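You operate a simulated robot arm through the tools that you are given. There is no shell and no other tool.

Carry out the task below with a simulated robot arm. There is one attempt and no reset: what you move stays moved.

JOB
Check the balance with the desk drawer's brass weight: weight on the pan, pointer levelled, brass dial back at LOCK.
Fine: drawer shut; brass dial to FREE, slide the black knob till the pointer is level. Set down upright: brass weight. Where these are worked on the way, their far stop is far enough and under half their travel is too little: brass dial, desk drawer.

The check looks at the end state, three seconds after you hand in, the way a careful person would. Anything else that was tipped, shoved, dropped, spilled or broken makes it a failure.

ROBOT AND FRAMES
A 7-joint arm with a fingered hand, fixed in place. Base frame: the origin is on the floor under the middle of its stand, x ahead of it, y to its left, z up. Units: mm, degrees, N and s.
It reaches about 1085 mm from its shoulder. Its first joint turns from -166.0 to 166.0 degrees. Payload 3.7 kg.
The tool frame sits at the grasp point between the pads (the TCP): z along the fingers, y along the line on which they close. The tips reach 25 mm beyond it. The gripper opens to 88 mm; its body begins 29 mm behind the TCP. The gripper is a hand of 5 fingers: y runs from the thumb to the fingers, the wrist lies at [-13, -106, -174] in the tool frame.
Orientation is told as [roll, pitch, yaw] about the base's x, y, z axes, in that order, counted from this pose: with the fingers straight down and the wrist toward the robot, the tool's x, y and z point along [0, 1, 0], [1, 0, 0] and [0, 0, -1] of the base frame.

CONTROLS
- The arm moves only by the tool play_rows. Its argument "rows" is a list of rows, each a list of 6 numbers: the turn, a rotation vector about the tool's x, y, z in degrees, then the shift along the tool's x, y, z in cm. In form: [[rx, ry, rz, dx, dy, dz], ...]. A call has 1 to 20 rows; each row is the pose to reach, as a shift and turn from the pose commanded when the call began, along the tool's axes at that moment. Rows are played at 5 a second. More than 50 mm and 8.6 degrees between two rows, and nothing of the call is played. A pose out of reach is approached as far as the arm can. The call stops where the force on the tool passes 70 N (or 10 N more than at its start, if that is more) or the arm is blocked; 0.2 s more then pass. In this call time passes only in rows, and 0.2 s behind the last. It gives the time, the measured TCP pose, the force on the tool (base axes), the opening and the grip force at its end, in the units of the frame above (readings bear some noise), with the torque about the TCP (base axes, N m) and any sound that the robot's microphone picked up.
- Cameras (640 x 400 px; columns grow to the right, rows downward): "scene" is fixed at [48.6, -498.4, 1522.4]; the picture's right is [0.59, -0.81, 0.00], its down [-0.40, -0.29, -0.87] and it looks along [0.70, 0.51, -0.50] (base axes); focal length 369 px, centre (320, 200). "wrist" rides on the gripper at [59, -79, -105] in the tool frame; the picture's right is [-0.73, 0.32, -0.61], its down [-0.62, -0.68, 0.38] and it looks along [-0.29, 0.66, 0.70] (tool axes); focal length 234 px, centre (320, 200). There is no depth. A picture from a camera that has moved, and an enlarged one, comes with that camera's place and axes in the base frame and with its lens.
- capture(camera): a new picture of that camera. No time passes.
- curl_fingers(index, middle, ring, little, thumb_bend, thumb_turn): sets how far each is bent, from 0 (flat) to 100 (curled in); at 30 the hand is open as for a grip, at 70 the pads meet at the TCP. One left out holds its place. A second passes; each finger stops where it meets its share of the squeeze, and holds until it gets a number again. It is the only way to open and close the hand. It gives what a move gives, with no picture; readings hold the bend of each and the force on index, middle, ring, little, thumb and palm. thumb_turn goes from beside the hand (0) to across from the fingers (100), as for a grip.
- enlarge(camera, box): a new picture of the part [left, top, right, bottom] of that camera's present view, enlarged. No time passes.
- hand_in(): hands the job in; it is judged then, once.

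Places have to be worked out from the pictures, the camera data and where the tool is seen. Open the gripper and draw the arm clear of the work before you hand the job in, unless the task says otherwise.

The tools are called after "Call:" as name(argument=value, ...) on one line, values as JSON. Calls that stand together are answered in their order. play_rows: Moves the arm, as the interface text tells. Its arguments: {"type":"object","properties":{"rows":{"type":"array","items":{"type":"array","items":{"type":"number"}}}},"required":["rows"]} The other tools are called the same way: curl_fingers (index, middle, ring, little, thumb_bend, thumb_turn) moves the fingers one by one; capture (camera) takes a picture; enlarge (camera, box) takes an enlarged picture of a part of a camera's view; hand_in () hands the job in.

At the start:

```text
t: 0.0
eef_pos: [486.5, -91.6, 1259.8]
ee_rot: [0.1, 0.0, 0.2]
ft_force: [-0.3, 0.6, -0.3]
ft_torque: [-0.01, 0.01, 0.0]
width: 87.8
finger_force: 0.1
shape: jaw
bend: [30.0, 30.0, 30.0, 30.0, 30.0, 98.0]
finger forces: [0.1, 0.0, 0.0, 0.1, 0.0, 0.1]
```

scene: 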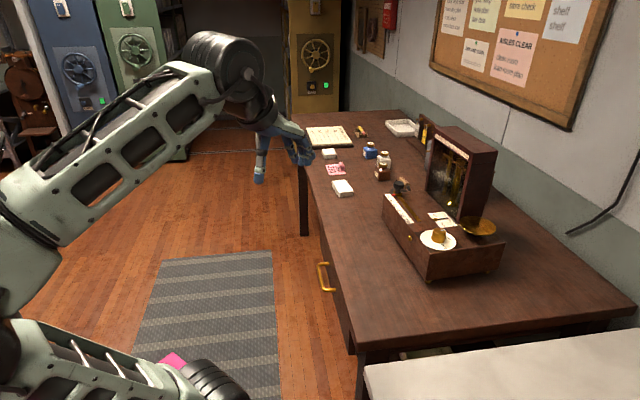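
wrist: 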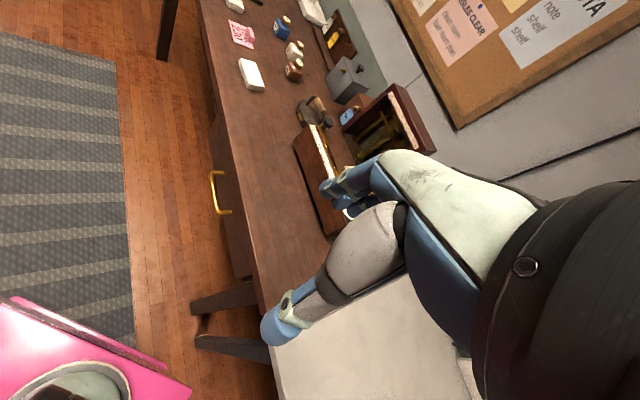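

I start by looking closer at the balance, the drawer and the desk before moving anything.

Call:
enlarge(camera="scene", box=[360, 110, 520, 290])

Call:
enlarge(camera="scene", box=[280, 110, 440, 210])

Call:
enlarge(camera="scene", box=[280, 220, 440, 380])

Call:
enlarge(camera="wrist", box=[190, 0, 450, 240])

```text
2.22 times, centred on (440, 200) of scene
camera zoom: at [48.6, -498.4, 1522.4], right [0.59, -0.81, 0.0], down [-0.4, -0.29, -0.87], along [0.7, 0.51, -0.5], focal length 819 px, centre (53, 200)
```

zoom: 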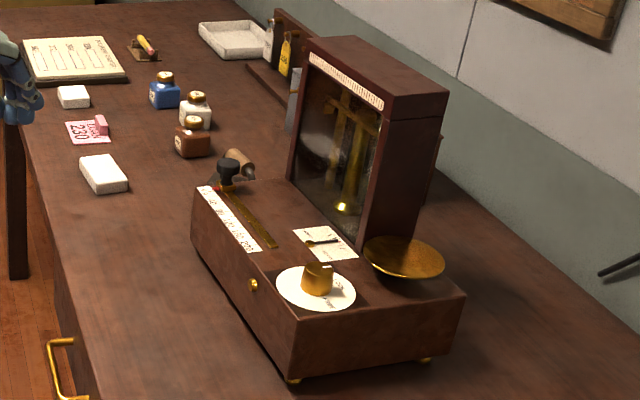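

```text
4.00 times, centred on (360, 160) of scene
camera zoom: at [48.6, -498.4, 1522.4], right [0.59, -0.81, 0.0], down [-0.4, -0.29, -0.87], along [0.7, 0.51, -0.5], focal length 1475 px, centre (160, 360)
```

zoom: 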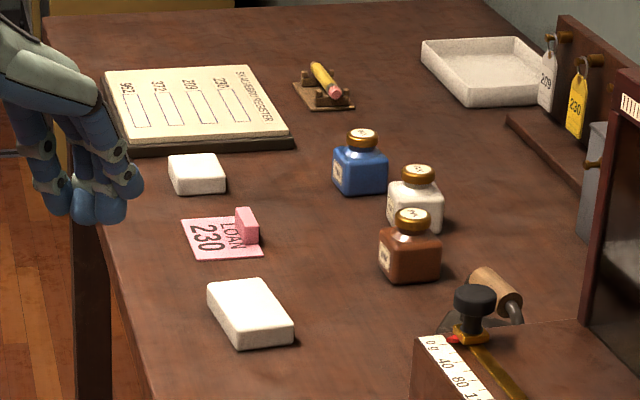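

```text
2.50 times, centred on (360, 300) of scene
camera zoom: at [48.6, -498.4, 1522.4], right [0.59, -0.81, 0.0], down [-0.4, -0.29, -0.87], along [0.7, 0.51, -0.5], focal length 922 px, centre (220, -50)
```

zoom: 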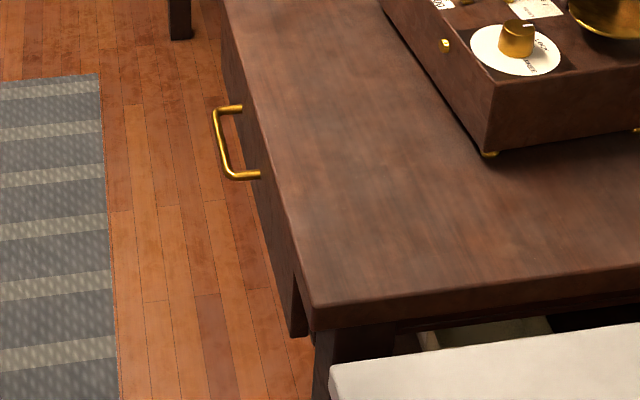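

```text
1.67 times, centred on (320, 120) of wrist
camera zoom: at [407.5, -32.1, 1365.6], right [0.32, -0.73, 0.61], down [-0.68, -0.62, -0.38], along [0.66, -0.29, -0.7], focal length 390 px, centre (320, 333)
```

zoom: 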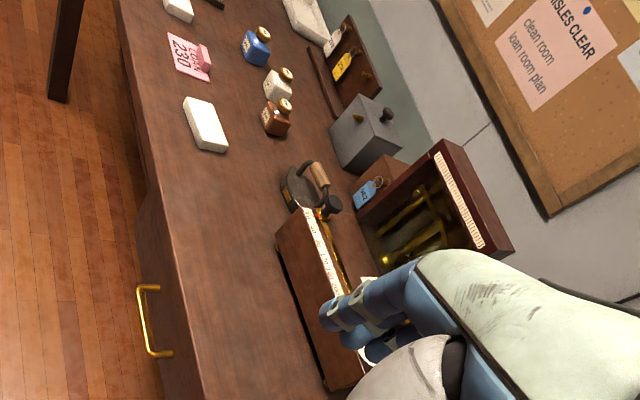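

The desk is rotated about 47° to the base. From both cameras I place the drawer handle near (745, 3, 753), the black knob top near (997, -105, 1000) and the desk top near z 848. I look closer at the dial, the pointer and the knob.

Call:
enlarge(camera="scene", box=[420, 120, 500, 170])

Call:
enlarge(camera="scene", box=[410, 205, 490, 255])

Call:
enlarge(camera="scene", box=[376, 170, 456, 220])

Call:
enlarge(camera="scene", box=[420, 160, 500, 210])

```text
8.00 times, centred on (460, 145) of scene
camera zoom: at [48.6, -498.4, 1522.4], right [0.59, -0.81, 0.0], down [-0.4, -0.29, -0.87], along [0.7, 0.51, -0.5], focal length 2949 px, centre (-800, 640)
```

zoom: 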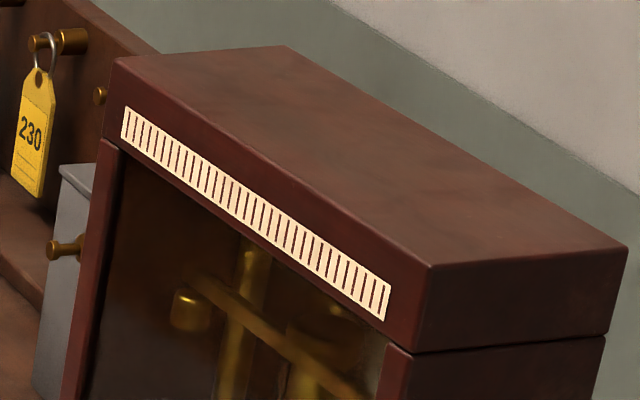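

```text
8.00 times, centred on (450, 230) of scene
camera zoom: at [48.6, -498.4, 1522.4], right [0.59, -0.81, 0.0], down [-0.4, -0.29, -0.87], along [0.7, 0.51, -0.5], focal length 2949 px, centre (-720, -40)
```

zoom: 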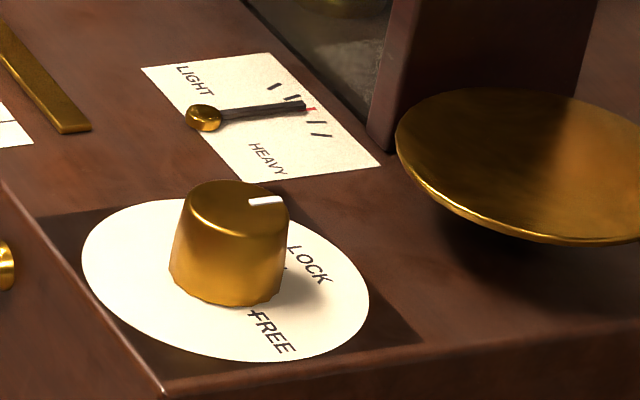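

```text
8.00 times, centred on (416, 195) of scene
camera zoom: at [48.6, -498.4, 1522.4], right [0.59, -0.81, 0.0], down [-0.4, -0.29, -0.87], along [0.7, 0.51, -0.5], focal length 2949 px, centre (-448, 240)
```

zoom: 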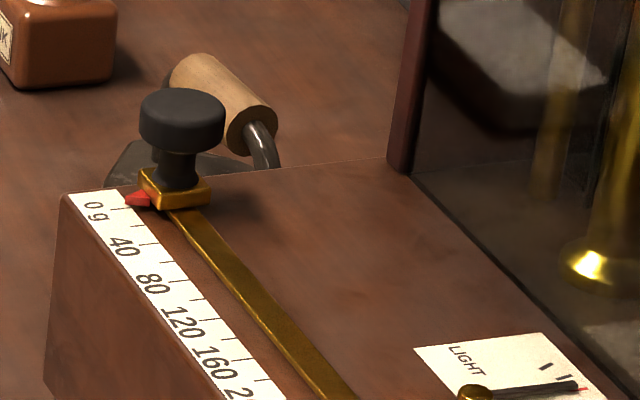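

```text
8.00 times, centred on (460, 185) of scene
camera zoom: at [48.6, -498.4, 1522.4], right [0.59, -0.81, 0.0], down [-0.4, -0.29, -0.87], along [0.7, 0.51, -0.5], focal length 2949 px, centre (-800, 320)
```

zoom: 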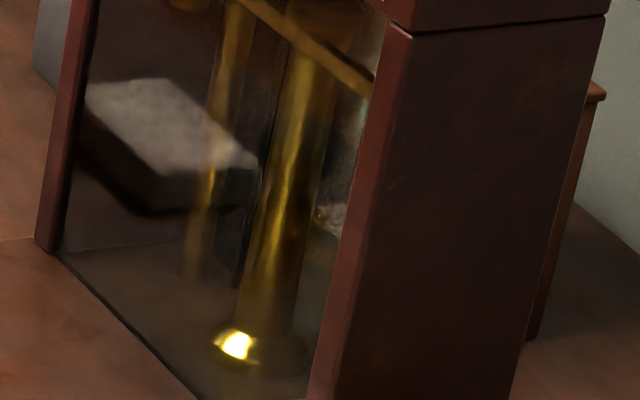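

The card shows the pointer with LIGHT/HEAVY and a red mark, the dial sits at LOCK with FREE about 90° clockwise, and the slider is at 0 g. I look at the hand itself to learn its shape before approaching the drawer handle.

Call:
enlarge(camera="scene", box=[220, 70, 340, 190])

Call:
enlarge(camera="wrist", box=[250, 140, 410, 350])

```text
3.33 times, centred on (280, 130) of scene
camera zoom: at [48.6, -498.4, 1522.4], right [0.59, -0.81, 0.0], down [-0.4, -0.29, -0.87], along [0.7, 0.51, -0.5], focal length 1229 px, centre (453, 433)
```

zoom: 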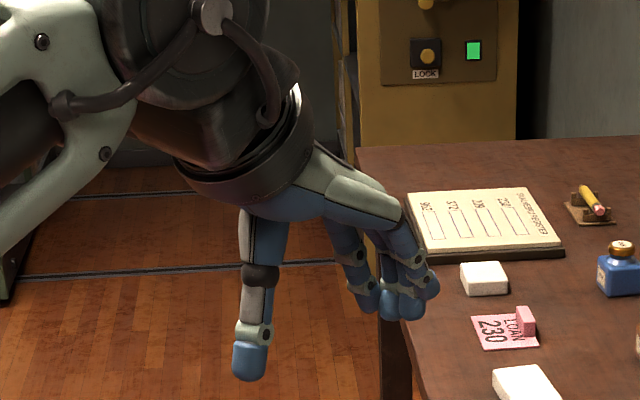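

```text
1.90 times, centred on (330, 245) of wrist
camera zoom: at [407.5, -32.1, 1365.6], right [0.32, -0.73, 0.61], down [-0.68, -0.62, -0.38], along [0.66, -0.29, -0.7], focal length 446 px, centre (301, 114)
```

zoom: 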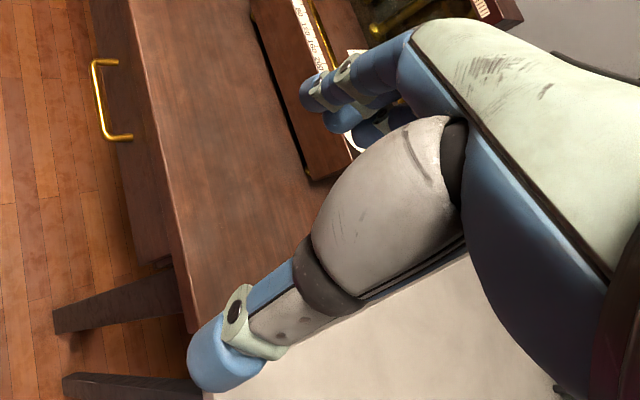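

Seen from the scene camera, the thumb is on the near side of the TCP and the fingers hang down on the far side. I turn the hand about -43.4° in yaw so it faces the drawer front, and move down to a staging point outside the desk edge.

Call:
play_rows(rows=[[0, 0, 5.4, 1.9, 1.42, 2.62], [0, 0, 10.8, 3.79, 2.84, 5.25], [0, 0, 16.3, 5.69, 4.26, 7.87], [0, 0, 21.7, 7.58, 5.68, 10.5], [0, 0, 27.1, 9.48, 7.1, 13.12], [0, 0, 32.5, 11.37, 8.51, 15.75], [0, 0, 38.0, 13.27, 9.93, 18.37], [0, 0, 43.4, 15.16, 11.35, 21.0]])

Call:
capture(camera="scene")

Call:
capture(camera="wrist")

```text
t: 1.8
eef_pos: [599.7, 62.0, 1051.1]
ee_rot: [-0.1, 0.0, -43.5]
ft_force: [-0.2, 1.2, 0.0]
ft_torque: [-0.02, -0.01, 0.01]
width: 87.6
finger_force: 0.0
shape: jaw
bend: [30.0, 30.0, 30.0, 30.0, 30.0, 98.0]
finger forces: [0.0, 0.0, 0.1, 0.0, 0.1, 0.0]
```

```text
taken
```

scene: 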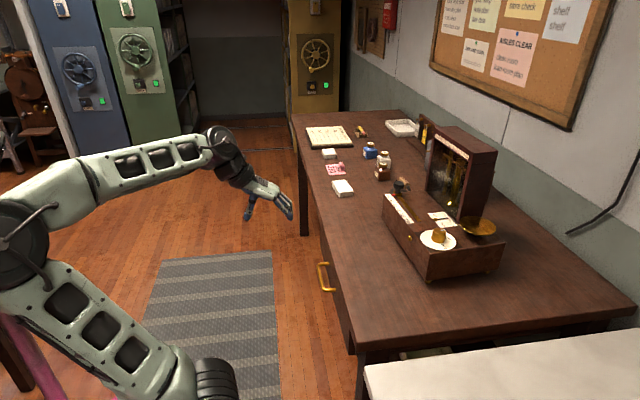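

```text
taken
camera wrist: at [582.9, 158.7, 1156.0], right [-0.27, -0.75, 0.61], down [-0.92, 0.02, -0.38], along [0.28, -0.66, -0.7], focal length 234 px, centre (320, 200)
```

wrist: 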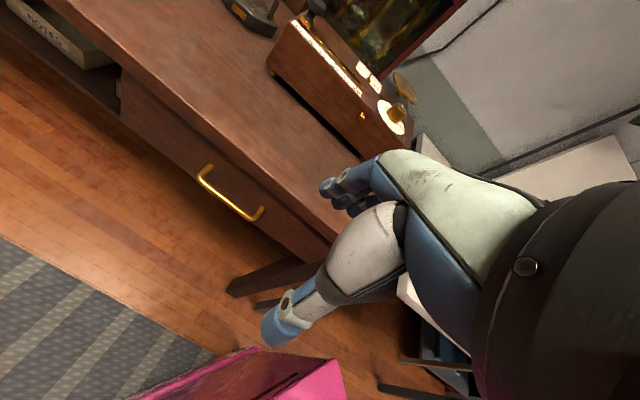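

The move went as planned and the wrist camera sees the handle clearly. I enlarge it to refine where the handle and the desk edge are.

Call:
enlarge(camera="wrist", box=[150, 130, 310, 230])

Call:
enlarge(camera="wrist", box=[260, 0, 420, 160])

Call:
enlarge(camera="scene", box=[280, 220, 380, 320])

```text
4.00 times, centred on (230, 180) of wrist
camera zoom: at [582.9, 158.7, 1156.0], right [-0.27, -0.75, 0.61], down [-0.92, 0.02, -0.38], along [0.28, -0.66, -0.7], focal length 937 px, centre (680, 280)
```

zoom: 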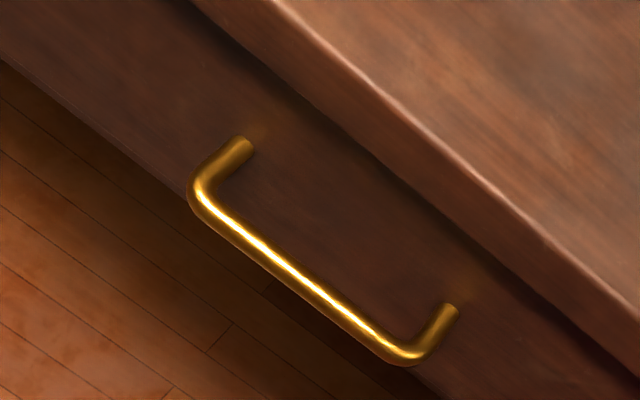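

```text
2.50 times, centred on (340, 80) of wrist
camera zoom: at [582.9, 158.7, 1156.0], right [-0.27, -0.75, 0.61], down [-0.92, 0.02, -0.38], along [0.28, -0.66, -0.7], focal length 585 px, centre (270, 500)
```

zoom: 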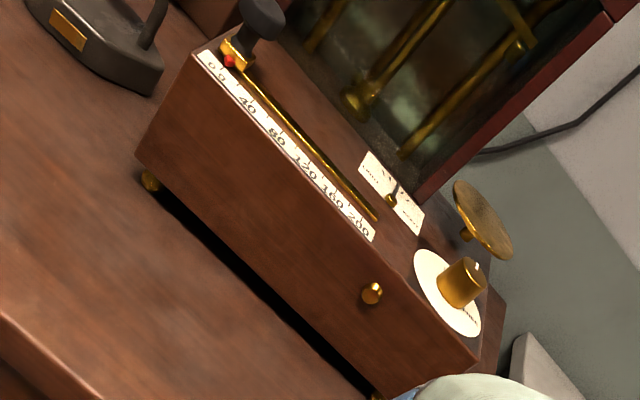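

```text
4.00 times, centred on (330, 270) of scene
camera zoom: at [48.6, -498.4, 1522.4], right [0.59, -0.81, 0.0], down [-0.4, -0.29, -0.87], along [0.7, 0.51, -0.5], focal length 1475 px, centre (280, -80)
```

zoom: 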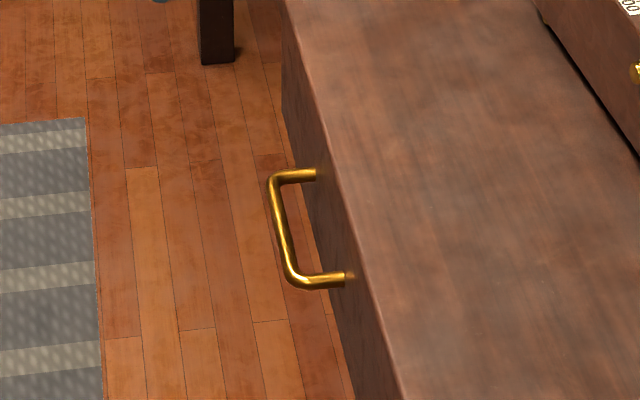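

Triangulating again gives a desk yaw of 45°. The handle bar centre is about (745, 7, 759), 36 mm proud of the drawer front. I turn to yaw -45°, tilt the fingers 45° toward the drawer, and stage about 125 mm back from the handle along the approach line.

Call:
play_rows(rows=[[-6.4, -0.08, 0.2, 0.91, 0.61, 2.87], [-12.9, -0.17, 0.4, 1.82, 1.23, 5.74], [-19.3, -0.25, 0.6, 2.73, 1.84, 8.61], [-25.7, -0.34, 0.8, 3.64, 2.46, 11.49], [-32.1, -0.42, 1.0, 4.55, 3.07, 14.36], [-38.6, -0.5, 1.2, 5.46, 3.69, 17.23], [-45.0, -0.59, 1.42, 6.37, 4.3, 20.1]])

Call:
curl_fingers(index=52, middle=52, ring=52, little=52, thumb_bend=30)

Call:
enlarge(camera="scene", box=[220, 180, 380, 300])

Call:
capture(camera="wrist")

```text
t: 2.8
eef_pos: [623.0, 128.1, 920.8]
ee_rot: [2.9, -12.1, -33.2]
ft_force: [-0.3, 0.2, -1.2]
ft_torque: [-0.02, 0.02, 0.03]
width: 87.9
finger_force: 0.0
shape: jaw
bend: [30.0, 30.0, 30.0, 30.0, 30.0, 98.0]
finger forces: [0.0, 0.1, 0.1, 0.0, 0.0, 0.1]
stopped in row 5: the arm was blocked; the commanded pose is now the measured one
```

```text
t: 3.8
eef_pos: [622.9, 128.3, 921.2]
ee_rot: [2.8, -12.1, -33.4]
ft_force: [-0.5, 0.0, -1.0]
ft_torque: [0.0, -0.06, 0.03]
width: 61.1
finger_force: 0.0
shape: fingers
bend: [52.0, 52.0, 52.0, 52.0, 30.0, 98.0]
finger forces: [0.0, 0.1, 0.0, 0.1, 0.0, 0.1]
```

```text
3.33 times, centred on (300, 240) of scene
camera zoom: at [48.6, -498.4, 1522.4], right [0.59, -0.81, 0.0], down [-0.4, -0.29, -0.87], along [0.7, 0.51, -0.5], focal length 1229 px, centre (387, 67)
```

zoom: 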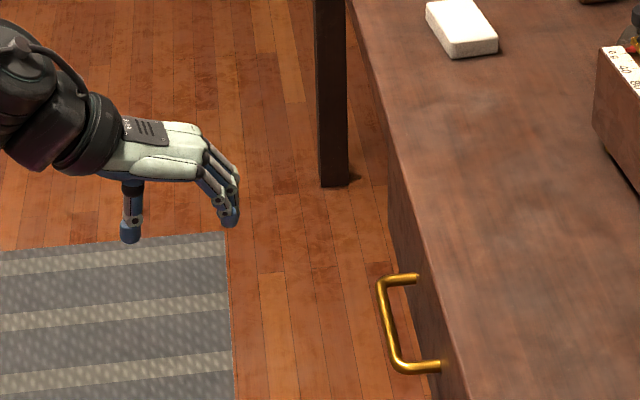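

```text
taken
camera wrist: at [569.0, 227.8, 1009.0], right [-0.25, -0.74, 0.62], down [-0.82, -0.19, -0.55], along [0.52, -0.65, -0.56], focal length 234 px, centre (320, 200)
```

wrist: 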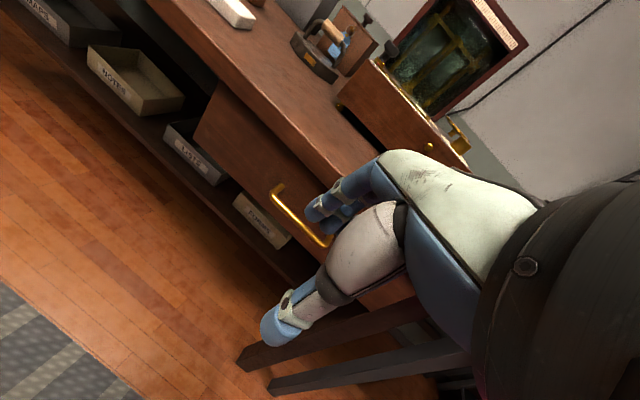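

The arm was blocked in row 5 (a joint limit, probably, since there is no contact force). I look at the whole arm to understand its posture.

Call:
capture(camera="scene")

```text
taken
```

scene: 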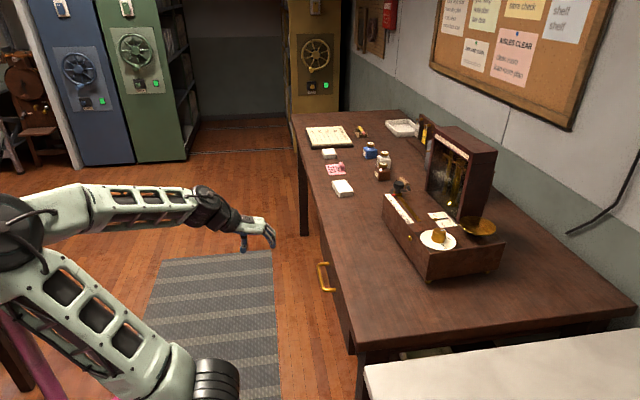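

I zoom in on the arm's base and lower links to work out where the shoulder is and what limits it.

Call:
enlarge(camera="scene", box=[0, 180, 320, 400])

Call:
enlarge(camera="wrist", box=[0, 200, 320, 400])

```text
1.82 times, centred on (160, 290) of scene
camera zoom: at [48.6, -498.4, 1522.4], right [0.59, -0.81, 0.0], down [-0.4, -0.29, -0.87], along [0.7, 0.51, -0.5], focal length 670 px, centre (611, 36)
```

zoom: 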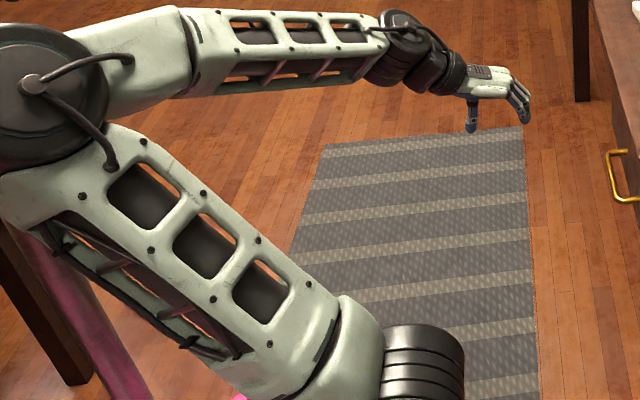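

```text
2.00 times, centred on (160, 300) of wrist
camera zoom: at [569.0, 227.8, 1009.0], right [-0.25, -0.74, 0.62], down [-0.82, -0.19, -0.55], along [0.52, -0.65, -0.56], focal length 468 px, centre (640, 0)
```

zoom: 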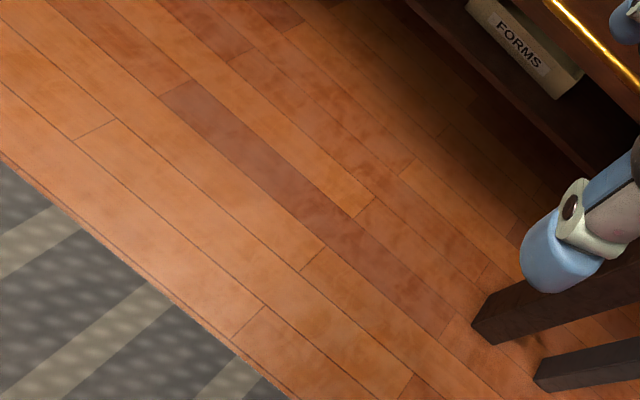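

The recorded poses suggest the wrist cannot come closer to the shoulder, meaning the elbow is fully folded. I retreat upward and tilt the wrist camera down to see where the arm's shoulder and stand are.

Call:
play_rows(rows=[[6.4, 0, 0, -1.4, 0.15, -4.1], [12.9, 0, 0, -2.8, 0.3, -8.2], [19.3, 0, 0, -4.2, 0.45, -12.4], [25.7, 0, 0, -5.6, 0.6, -16.5], [32.1, 0, 0, -7.0, 0.75, -20.6], [38.6, 0, 0, -8.4, 0.9, -24.7], [45, 0, 0, -9.8, 1.05, -28.8]])

Call:
capture(camera="wrist")

Call:
capture(camera="scene")

```text
t: 5.4
eef_pos: [520.0, 59.8, 1200.4]
ee_rot: [3.4, 32.7, -30.9]
ft_force: [0.3, 0.0, -0.7]
ft_torque: [0.01, -0.01, 0.02]
width: 60.9
finger_force: 0.1
shape: fingers
bend: [52.0, 52.0, 52.0, 52.0, 30.0, 98.0]
finger forces: [0.0, 0.0, 0.1, 0.0, 0.0, 0.0]
```

```text
taken
camera wrist: at [540.1, 110.1, 1333.8], right [0.1, -0.95, 0.3], down [-0.99, -0.1, 0.02], along [0.01, -0.3, -0.95], focal length 234 px, centre (320, 200)
```

wrist: 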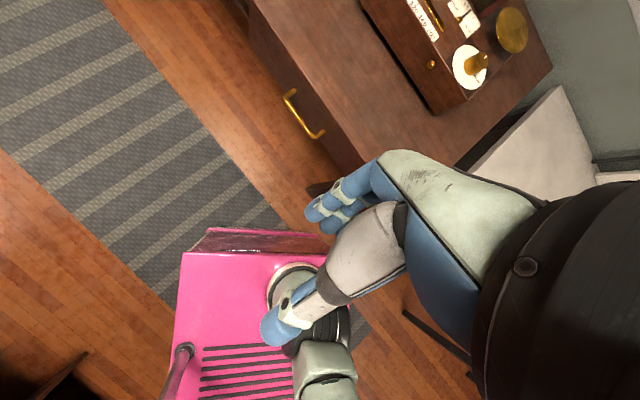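

```text
taken
```

scene: 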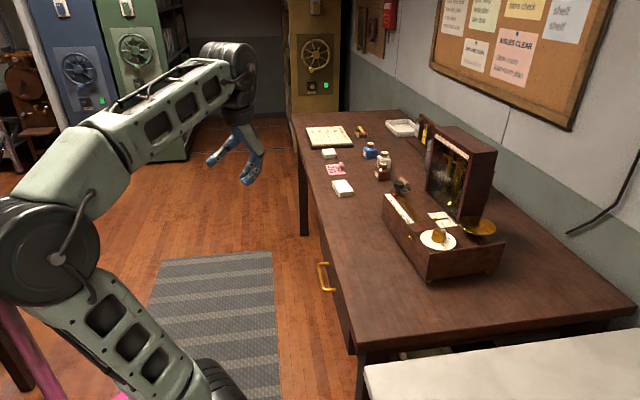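

The arm stands at about (300, -45), so the drawer is close in. I'll test an upright hand (yaw -45°, no tilt) outside the handle, staying clear of the desk edge.

Call:
play_rows(rows=[[-4.1, 0.09, 1.6, 0.98, 3.36, 1.62], [-8.2, 0.18, 3.2, 1.95, 6.71, 3.24], [-12.3, 0.27, 4.8, 2.93, 10.07, 4.86], [-16.4, 0.36, 6.4, 3.9, 13.43, 6.48], [-20.6, 0.45, 7.9, 4.88, 16.78, 8.1], [-24.7, 0.54, 9.5, 5.85, 20.14, 9.72], [-28.8, 0.63, 11.1, 6.83, 23.5, 11.34], [-32.9, 0.72, 12.7, 7.8, 26.85, 12.96]])

Call:
capture(camera="wrist")

Call:
capture(camera="scene")

```text
t: 7.2
eef_pos: [699.1, 53.0, 949.0]
ee_rot: [-0.1, -0.1, -45.0]
ft_force: [-0.3, 0.1, -0.2]
ft_torque: [0.01, 0.03, 0.01]
width: 61.1
finger_force: 0.1
shape: fingers
bend: [52.0, 52.0, 52.0, 52.0, 30.0, 98.0]
finger forces: [0.0, 0.0, 0.1, 0.2, 0.0, 0.0]
```

```text
taken
camera wrist: at [686.0, 150.5, 1054.0], right [-0.29, -0.74, 0.61], down [-0.92, 0.04, -0.38], along [0.26, -0.67, -0.69], focal length 234 px, centre (320, 200)
```

wrist: 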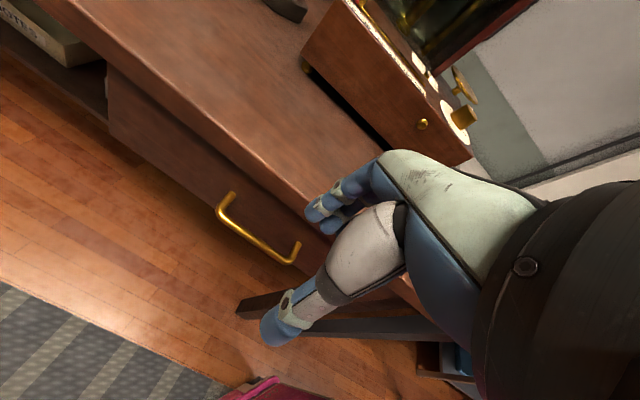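

```text
taken
```

scene: 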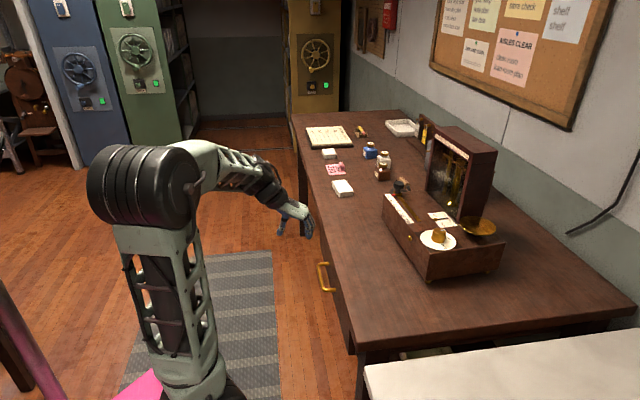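

The upright pose at (699, 53, 949) was reached exactly. I now lower toward the handle in small steps with a moderate 20° tilt, to see how far the arm can follow.

Call:
play_rows(rows=[[-5, 0, 0, 0, -0.15, 2.2], [-10, 0, 0, 0, -0.3, 4.4], [-15, 0, 0, 0, -0.45, 6.6], [-20, 0, 0, 0, -0.6, 8.9]])

Call:
enlarge(camera="scene", box=[250, 180, 390, 300])

Call:
capture(camera="wrist")

```text
t: 8.2
eef_pos: [695.5, 56.8, 860.5]
ee_rot: [0.0, -20.1, -45.1]
ft_force: [-0.4, -0.5, -0.3]
ft_torque: [-0.02, 0.0, 0.04]
width: 61.0
finger_force: 0.0
shape: fingers
bend: [52.0, 52.0, 52.0, 52.0, 30.0, 98.0]
finger forces: [0.0, 0.0, 0.0, 0.0, 0.1, 0.0]
```

```text
3.33 times, centred on (320, 240) of scene
camera zoom: at [48.6, -498.4, 1522.4], right [0.59, -0.81, 0.0], down [-0.4, -0.29, -0.87], along [0.7, 0.51, -0.5], focal length 1229 px, centre (320, 67)
```

zoom: 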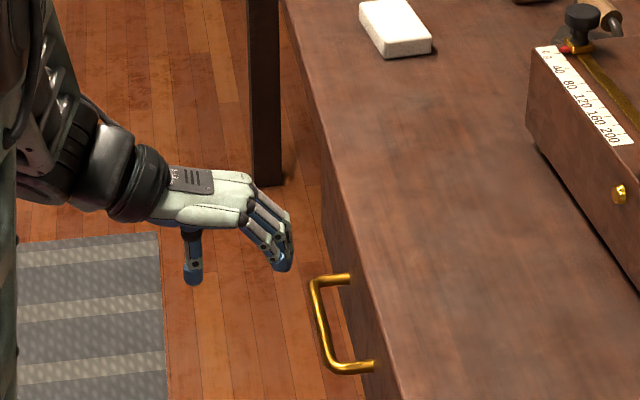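

```text
taken
camera wrist: at [659.5, 176.8, 932.0], right [-0.45, -0.58, 0.68], down [-0.8, -0.08, -0.59], along [0.4, -0.81, -0.43], focal length 234 px, centre (320, 200)
```

wrist: 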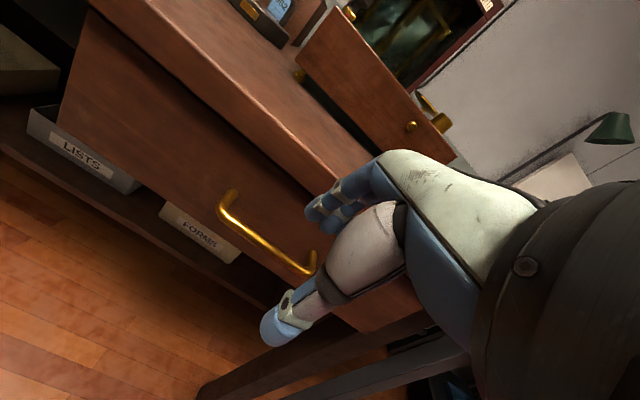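

The 20° tilt is reached exactly, and the scene camera gives nearly a side view along the bar. I go to 35° tilt and lower to z≈809, still outside the handle, to set up the hook.

Call:
play_rows(rows=[[-5, 0, 0, 0, -0.5, 1.6], [-10, 0, 0, 0, -1.0, 3.3], [-15, 0, 0, 0, -1.54, 4.92]])

Call:
enlarge(camera="scene", box=[270, 210, 370, 310])

Call:
enlarge(camera="wrist", box=[180, 130, 400, 290])

```text
t: 9.0
eef_pos: [697.5, 55.3, 808.0]
ee_rot: [0.0, -35.2, -44.9]
ft_force: [-1.1, 0.4, -1.1]
ft_torque: [-0.03, -0.01, 0.01]
width: 60.7
finger_force: 0.0
shape: fingers
bend: [52.0, 52.0, 52.0, 52.0, 30.0, 98.0]
finger forces: [0.0, 0.1, 0.0, 0.0, 0.0, 0.0]
```

```text
4.00 times, centred on (320, 260) of scene
camera zoom: at [48.6, -498.4, 1522.4], right [0.59, -0.81, 0.0], down [-0.4, -0.29, -0.87], along [0.7, 0.51, -0.5], focal length 1475 px, centre (320, -40)
```

zoom: 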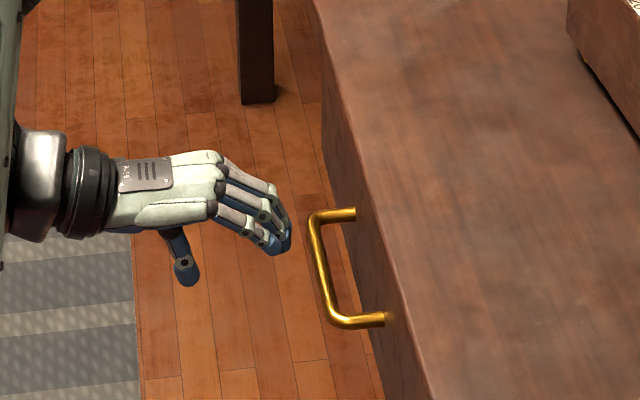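

```text
2.50 times, centred on (290, 210) of wrist
camera zoom: at [650.6, 185.7, 848.6], right [-0.57, -0.45, 0.68], down [-0.68, -0.2, -0.7], along [0.46, -0.87, -0.19], focal length 585 px, centre (395, 175)
```

zoom: 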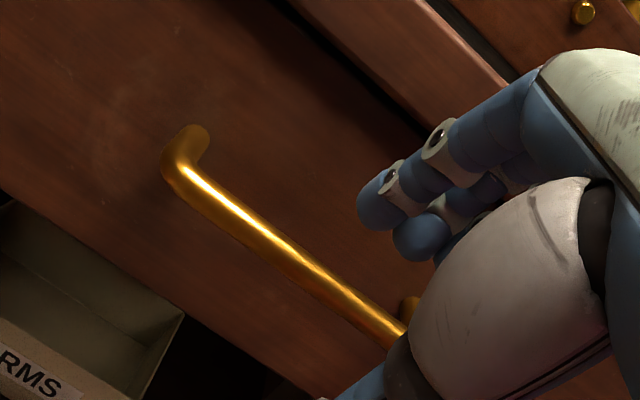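

The 35° tilt is reached and free. The wrist view puts the index finger at tool x≈+10, so the four fingers centre near x≈-21. I shift 18 mm along the bar and move in over it, then check before dropping behind it.

Call:
play_rows(rows=[[0, 0, 0, 0.6, 0.92, 1.83], [0, 0, 0, 1.2, 1.84, 3.65], [0, 0, 0, 1.77, 2.76, 5.48]])

Call:
enlarge(camera="scene", box=[280, 220, 360, 300])

Call:
enlarge(camera="wrist", box=[180, 130, 400, 290])

```text
t: 9.8
eef_pos: [748.1, 30.3, 779.1]
ee_rot: [0.1, -35.0, -45.1]
ft_force: [-0.1, -0.1, -0.2]
ft_torque: [0.01, 0.0, 0.0]
width: 61.2
finger_force: 0.0
shape: fingers
bend: [52.0, 52.0, 52.0, 52.0, 30.0, 98.0]
finger forces: [0.0, 0.1, 0.1, 0.0, 0.0, 0.0]
```

```text
5.00 times, centred on (320, 260) of scene
camera zoom: at [48.6, -498.4, 1522.4], right [0.59, -0.81, 0.0], down [-0.4, -0.29, -0.87], along [0.7, 0.51, -0.5], focal length 1843 px, centre (320, -100)
```

zoom: 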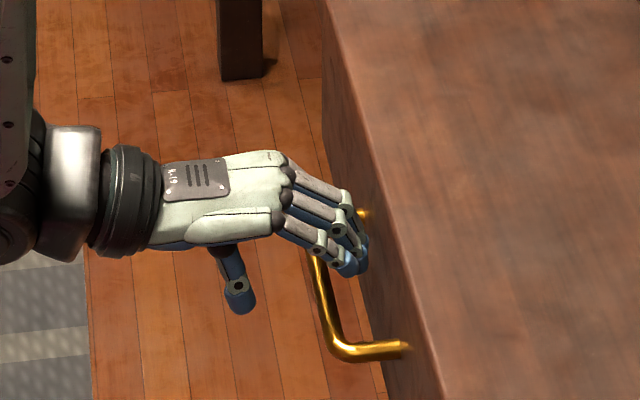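

```text
2.50 times, centred on (290, 210) of wrist
camera zoom: at [701.4, 160.1, 820.1], right [-0.57, -0.45, 0.68], down [-0.68, -0.2, -0.7], along [0.46, -0.87, -0.19], focal length 585 px, centre (395, 175)
```

zoom: 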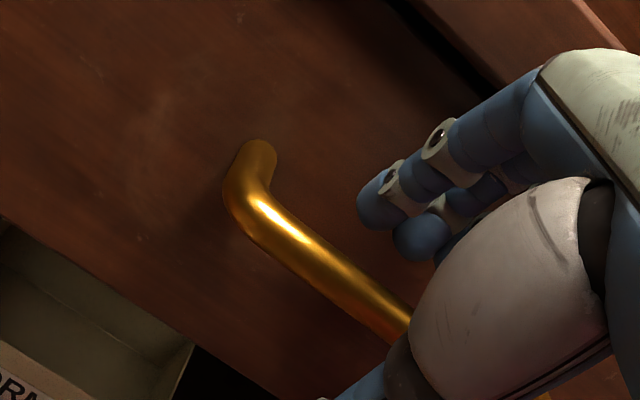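

The fingers are over the bar with clear space behind it, and the posts lie outside the finger span. I lower them behind the bar in small steps.

Call:
play_rows(rows=[[0, 0, 0, 0, -0.28, 0.78], [0, 0, 0, 0, -0.57, 1.56], [0, 0, 0, 0, -0.85, 2.34]])

Call:
enlarge(camera="scene", box=[280, 220, 360, 300])

Call:
enlarge(camera="wrist", box=[180, 130, 400, 290])

```text
t: 10.6
eef_pos: [752.0, 24.9, 755.0]
ee_rot: [0.1, -34.9, -45.0]
ft_force: [0.0, -0.3, -0.7]
ft_torque: [0.02, -0.01, 0.01]
width: 61.0
finger_force: 0.1
shape: fingers
bend: [52.0, 52.0, 52.0, 52.0, 30.0, 98.0]
finger forces: [0.1, 0.0, 0.0, 0.1, 0.0, 0.0]
```

```text
5.00 times, centred on (320, 260) of scene
camera zoom: at [48.6, -498.4, 1522.4], right [0.59, -0.81, 0.0], down [-0.4, -0.29, -0.87], along [0.7, 0.51, -0.5], focal length 1843 px, centre (320, -100)
```

zoom: 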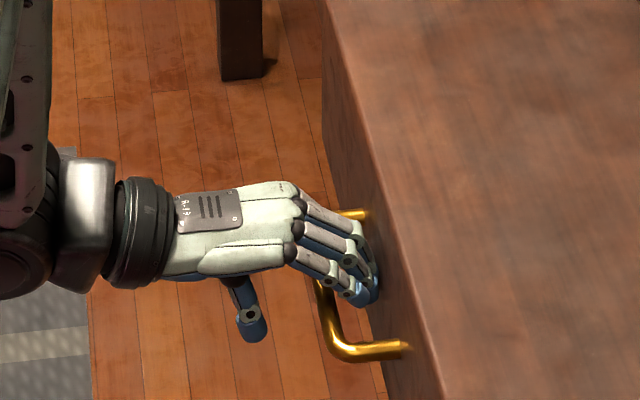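

```text
2.50 times, centred on (290, 210) of wrist
camera zoom: at [706.1, 155.2, 795.9], right [-0.57, -0.45, 0.68], down [-0.68, -0.2, -0.7], along [0.46, -0.87, -0.19], focal length 585 px, centre (395, 175)
```

zoom: 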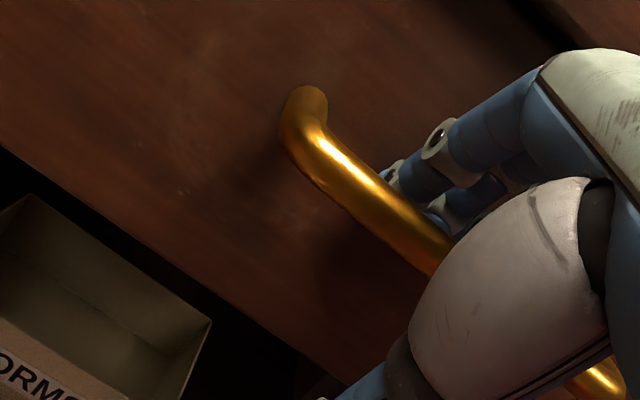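

The fingertips are now hidden behind the bar in the wrist view, with no contact yet. I go 7 mm deeper and curl the fingers and thumb around the bar.

Call:
play_rows(rows=[[0, 0, 0, 0, -0.4, 0.57]])

Call:
curl_fingers(index=70, middle=70, ring=70, little=70, thumb_bend=60)

Call:
enlarge(camera="scene", box=[280, 220, 360, 300])

Call:
enlarge(camera="wrist", box=[180, 130, 400, 290])

```text
t: 11.0
eef_pos: [751.6, 24.5, 747.3]
ee_rot: [0.0, -35.0, -44.9]
ft_force: [0.6, -0.2, -0.3]
ft_torque: [0.01, -0.01, 0.01]
width: 61.0
finger_force: 0.1
shape: fingers
bend: [52.0, 52.0, 52.0, 52.0, 30.0, 98.0]
finger forces: [0.0, 0.0, 0.0, 0.0, 0.0, 0.1]
```

```text
t: 12.0
eef_pos: [753.6, 24.4, 748.7]
ee_rot: [-0.1, -35.1, -45.0]
ft_force: [4.7, -5.2, 10.2]
ft_torque: [-0.17, 0.17, 0.16]
width: 12.5
finger_force: 4.2
shape: fingers
bend: [67.0, 70.0, 70.0, 68.0, 60.0, 98.0]
finger forces: [3.5, 0.0, 0.1, 6.1, 0.0, 0.0]
```

```text
5.00 times, centred on (320, 260) of scene
camera zoom: at [48.6, -498.4, 1522.4], right [0.59, -0.81, 0.0], down [-0.4, -0.29, -0.87], along [0.7, 0.51, -0.5], focal length 1843 px, centre (320, -100)
```

zoom: 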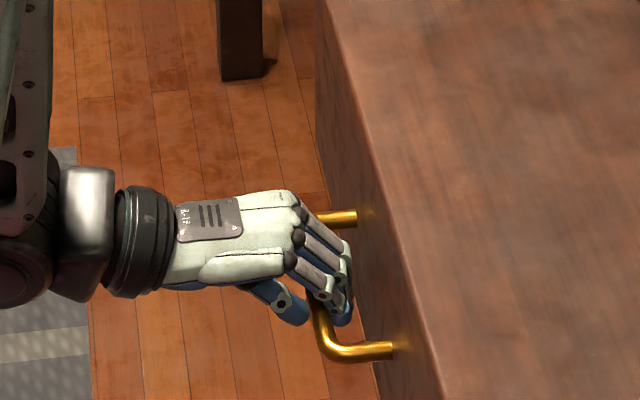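

```text
2.50 times, centred on (290, 210) of wrist
camera zoom: at [705.7, 155.0, 789.4], right [-0.57, -0.45, 0.68], down [-0.68, -0.2, -0.7], along [0.46, -0.87, -0.19], focal length 585 px, centre (395, 175)
```

zoom: 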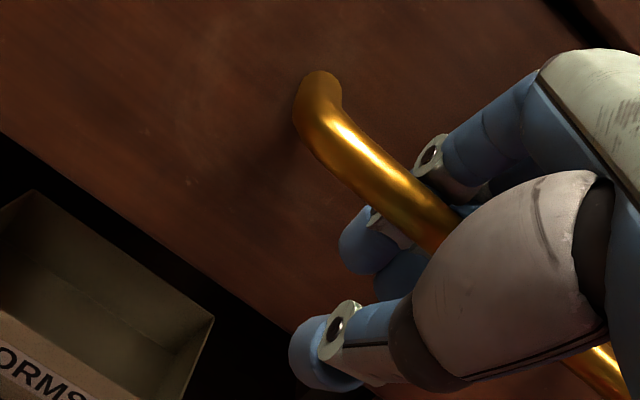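

The fingers are hooked around the bar and the drawer has already crept out a few millimetres. I pull straight along the outward normal, 100 mm first.

Call:
play_rows(rows=[[0, 0, 0, 0, -1.64, -1.15], [0, 0, 0, 0, -3.28, -2.3], [0, 0, 0, 0, -4.91, -3.44], [0, 0, 0, 0, -6.55, -4.59], [0, 0, 0, 0, -8.19, -5.74]])

Call:
capture(camera="scene")

Call:
capture(camera="wrist")

```text
t: 13.2
eef_pos: [681.6, 96.2, 749.1]
ee_rot: [0.0, -34.9, -45.1]
ft_force: [-0.8, -0.2, 0.6]
ft_torque: [0.01, 0.01, -0.02]
width: 9.4
finger_force: 0.0
shape: fingers
bend: [70.0, 70.0, 70.0, 70.0, 60.0, 98.0]
finger forces: [0.0, 0.1, 0.0, 0.0, 0.0, 0.0]
```

```text
taken
```

scene: 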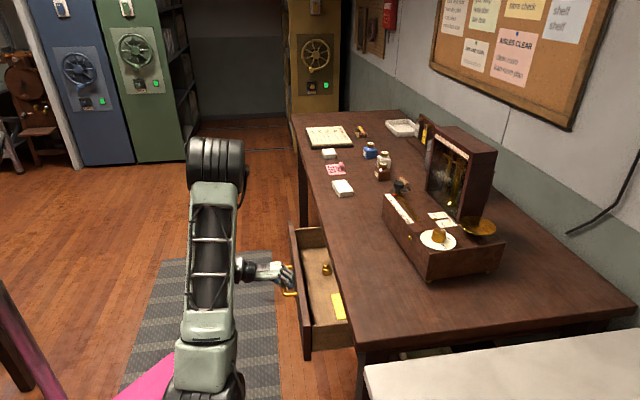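

```text
taken
camera wrist: at [634.9, 226.4, 789.3], right [-0.57, -0.45, 0.68], down [-0.68, -0.2, -0.7], along [0.46, -0.87, -0.19], focal length 234 px, centre (320, 200)
```

wrist: 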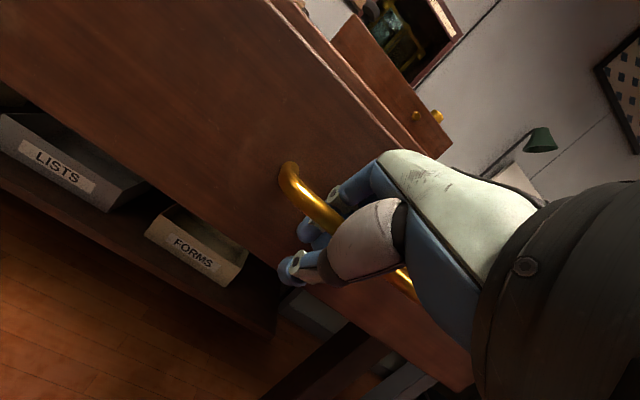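

The drawer is out about 100 mm and the brass weight and a yellow note are visible inside. I keep pulling at the same gentle pace.

Call:
play_rows(rows=[[0, 0, 0, 0, -1.23, -0.86], [0, 0, 0, 0, -2.46, -1.72], [0, 0, 0, 0, -3.69, -2.58], [0, 0, 0, 0, -4.91, -3.44], [0, 0, 0, 0, -6.14, -4.3], [0, 0, 0, 0, -7.37, -5.17], [0, 0, 0, 0, -8.6, -6.03]])

Call:
capture(camera="scene")

Call:
enlarge(camera="scene", box=[260, 210, 380, 360])

```text
t: 14.8
eef_pos: [607.4, 170.6, 748.2]
ee_rot: [-0.2, -34.9, -45.0]
ft_force: [0.3, 0.1, 0.8]
ft_torque: [-0.01, 0.0, 0.0]
width: 9.2
finger_force: 0.1
shape: fingers
bend: [70.0, 70.0, 70.0, 70.0, 60.0, 98.0]
finger forces: [0.1, 0.0, 0.0, 0.1, 0.0, 0.0]
```

```text
taken
```

scene: 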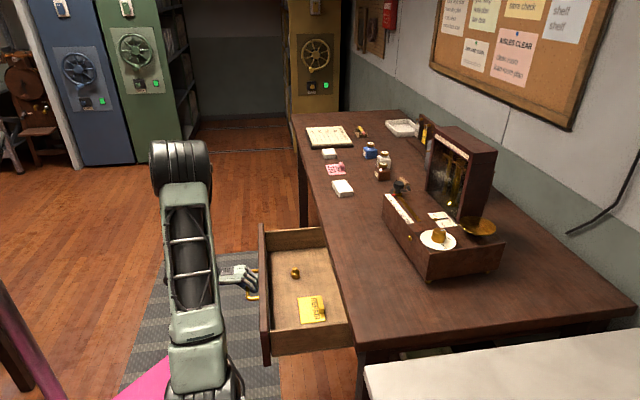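

```text
2.67 times, centred on (320, 285) of scene
camera zoom: at [48.6, -498.4, 1522.4], right [0.59, -0.81, 0.0], down [-0.4, -0.29, -0.87], along [0.7, 0.51, -0.5], focal length 983 px, centre (320, -27)
```

zoom: 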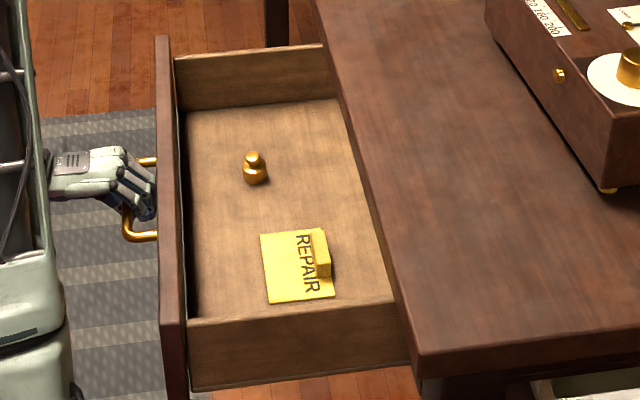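

The drawer is out about 210 mm, with the weight and a REPAIR tag inside. To be sure it is well past half travel, I pull slowly further toward its stop.

Call:
play_rows(rows=[[0, 0, 0, 0, -0.82, -0.57], [0, 0, 0, 0, -1.64, -1.15], [0, 0, 0, 0, -2.46, -1.72], [0, 0, 0, 0, -3.28, -2.3], [0, 0, 0, 0, -4.1, -2.87], [0, 0, 0, 0, -4.91, -3.44]])

Call:
capture(camera="scene")

```text
t: 16.2
eef_pos: [564.9, 212.0, 748.9]
ee_rot: [0.0, -35.0, -45.0]
ft_force: [-0.9, 0.3, 0.2]
ft_torque: [0.04, 0.04, -0.02]
width: 9.6
finger_force: 0.1
shape: fingers
bend: [70.0, 70.0, 70.0, 70.0, 60.0, 98.0]
finger forces: [0.1, 0.0, 0.0, 0.0, 0.2, 0.0]
```

```text
taken
```

scene: 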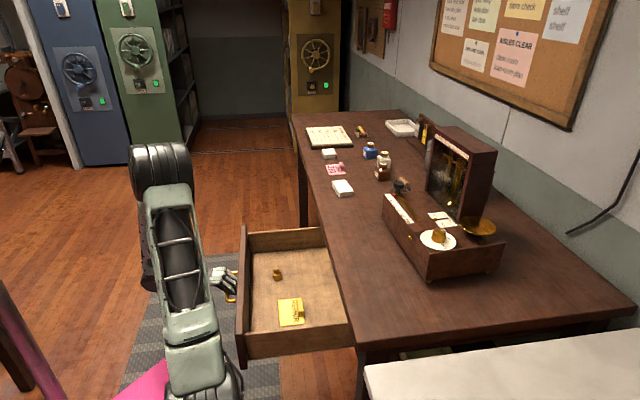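

The drawer is about 265 mm out and its corner is nearing the stand, so this is enough. I open the hand back to its entry shape and lift the fingers off the bar the way they came.

Call:
curl_fingers(index=53, middle=53, ring=53, little=53, thumb_bend=30)

Call:
play_rows(rows=[[0, 0, 0, 0, 0.16, -1.11], [0, 0, 0, 0, 1.06, -2.92], [0, 0, 0, 0, 1.8, -6.06], [0, 0, 0, 0, 3.28, -9.91], [0, 0, 0, 0, 5.86, -13.6]])

Call:
capture(camera="scene")

Call:
capture(camera="wrist")

```text
t: 17.2
eef_pos: [564.3, 212.4, 748.0]
ee_rot: [-0.1, -35.0, -45.0]
ft_force: [-0.4, 0.1, 0.2]
ft_torque: [-0.01, -0.01, 0.01]
width: 59.5
finger_force: 0.1
shape: fingers
bend: [53.0, 53.0, 53.0, 53.0, 30.0, 98.0]
finger forces: [0.1, 0.1, 0.0, 0.1, 0.0, 0.0]
```

```text
t: 18.4
eef_pos: [544.1, 232.9, 894.1]
ee_rot: [0.0, -35.1, -45.0]
ft_force: [-0.7, -0.7, 0.3]
ft_torque: [-0.03, 0.03, 0.02]
width: 59.4
finger_force: 0.1
shape: fingers
bend: [53.0, 53.0, 53.0, 53.0, 30.0, 98.0]
finger forces: [0.1, 0.0, 0.0, 0.0, 0.1, 0.0]
```

```text
taken
```

scene: 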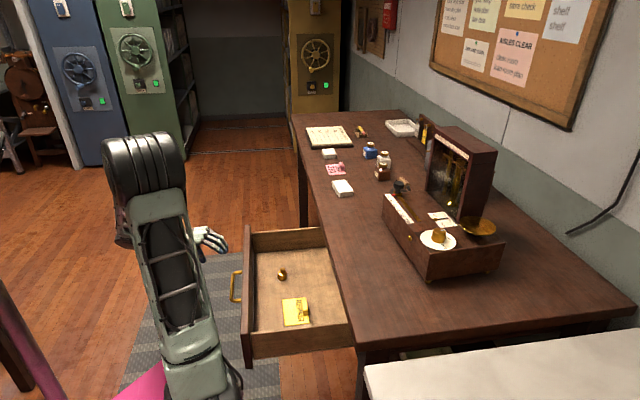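

```text
taken
camera wrist: at [498.1, 363.9, 934.3], right [-0.57, -0.45, 0.68], down [-0.68, -0.2, -0.7], along [0.46, -0.87, -0.19], focal length 234 px, centre (320, 200)
```

wrist: 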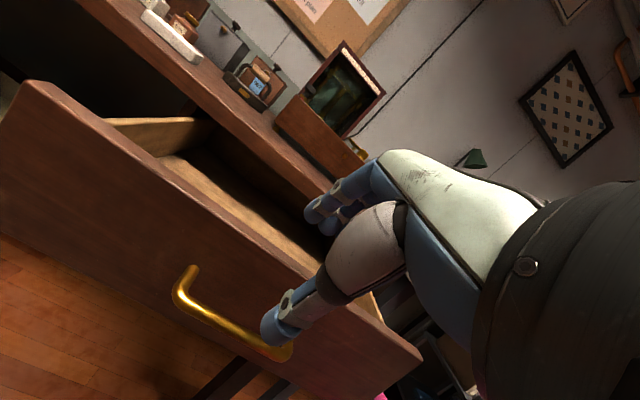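

The hand is free and the drawer stays open with the weight upright. I zoom on the weight to measure it.

Call:
enlarge(camera="scene", box=[225, 215, 360, 365])

Call:
enlarge(camera="scene", box=[262, 255, 322, 335])

```text
2.67 times, centred on (292, 290) of scene
camera zoom: at [48.6, -498.4, 1522.4], right [0.59, -0.81, 0.0], down [-0.4, -0.29, -0.87], along [0.7, 0.51, -0.5], focal length 983 px, centre (393, -40)
```

zoom: 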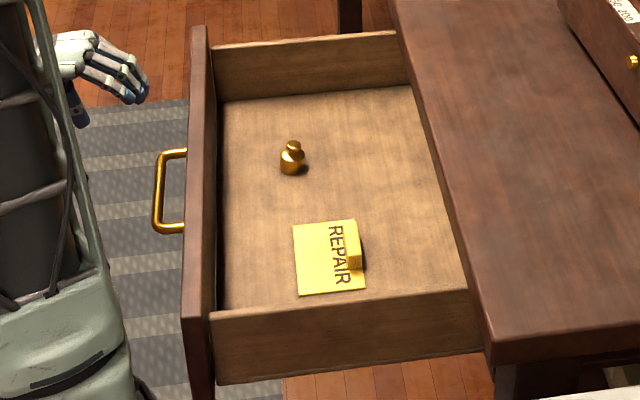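

```text
5.00 times, centred on (292, 295) of scene
camera zoom: at [48.6, -498.4, 1522.4], right [0.59, -0.81, 0.0], down [-0.4, -0.29, -0.87], along [0.7, 0.51, -0.5], focal length 1843 px, centre (460, -275)
```

zoom: 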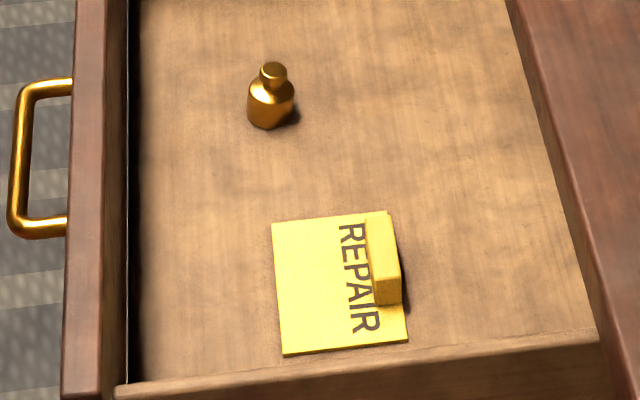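

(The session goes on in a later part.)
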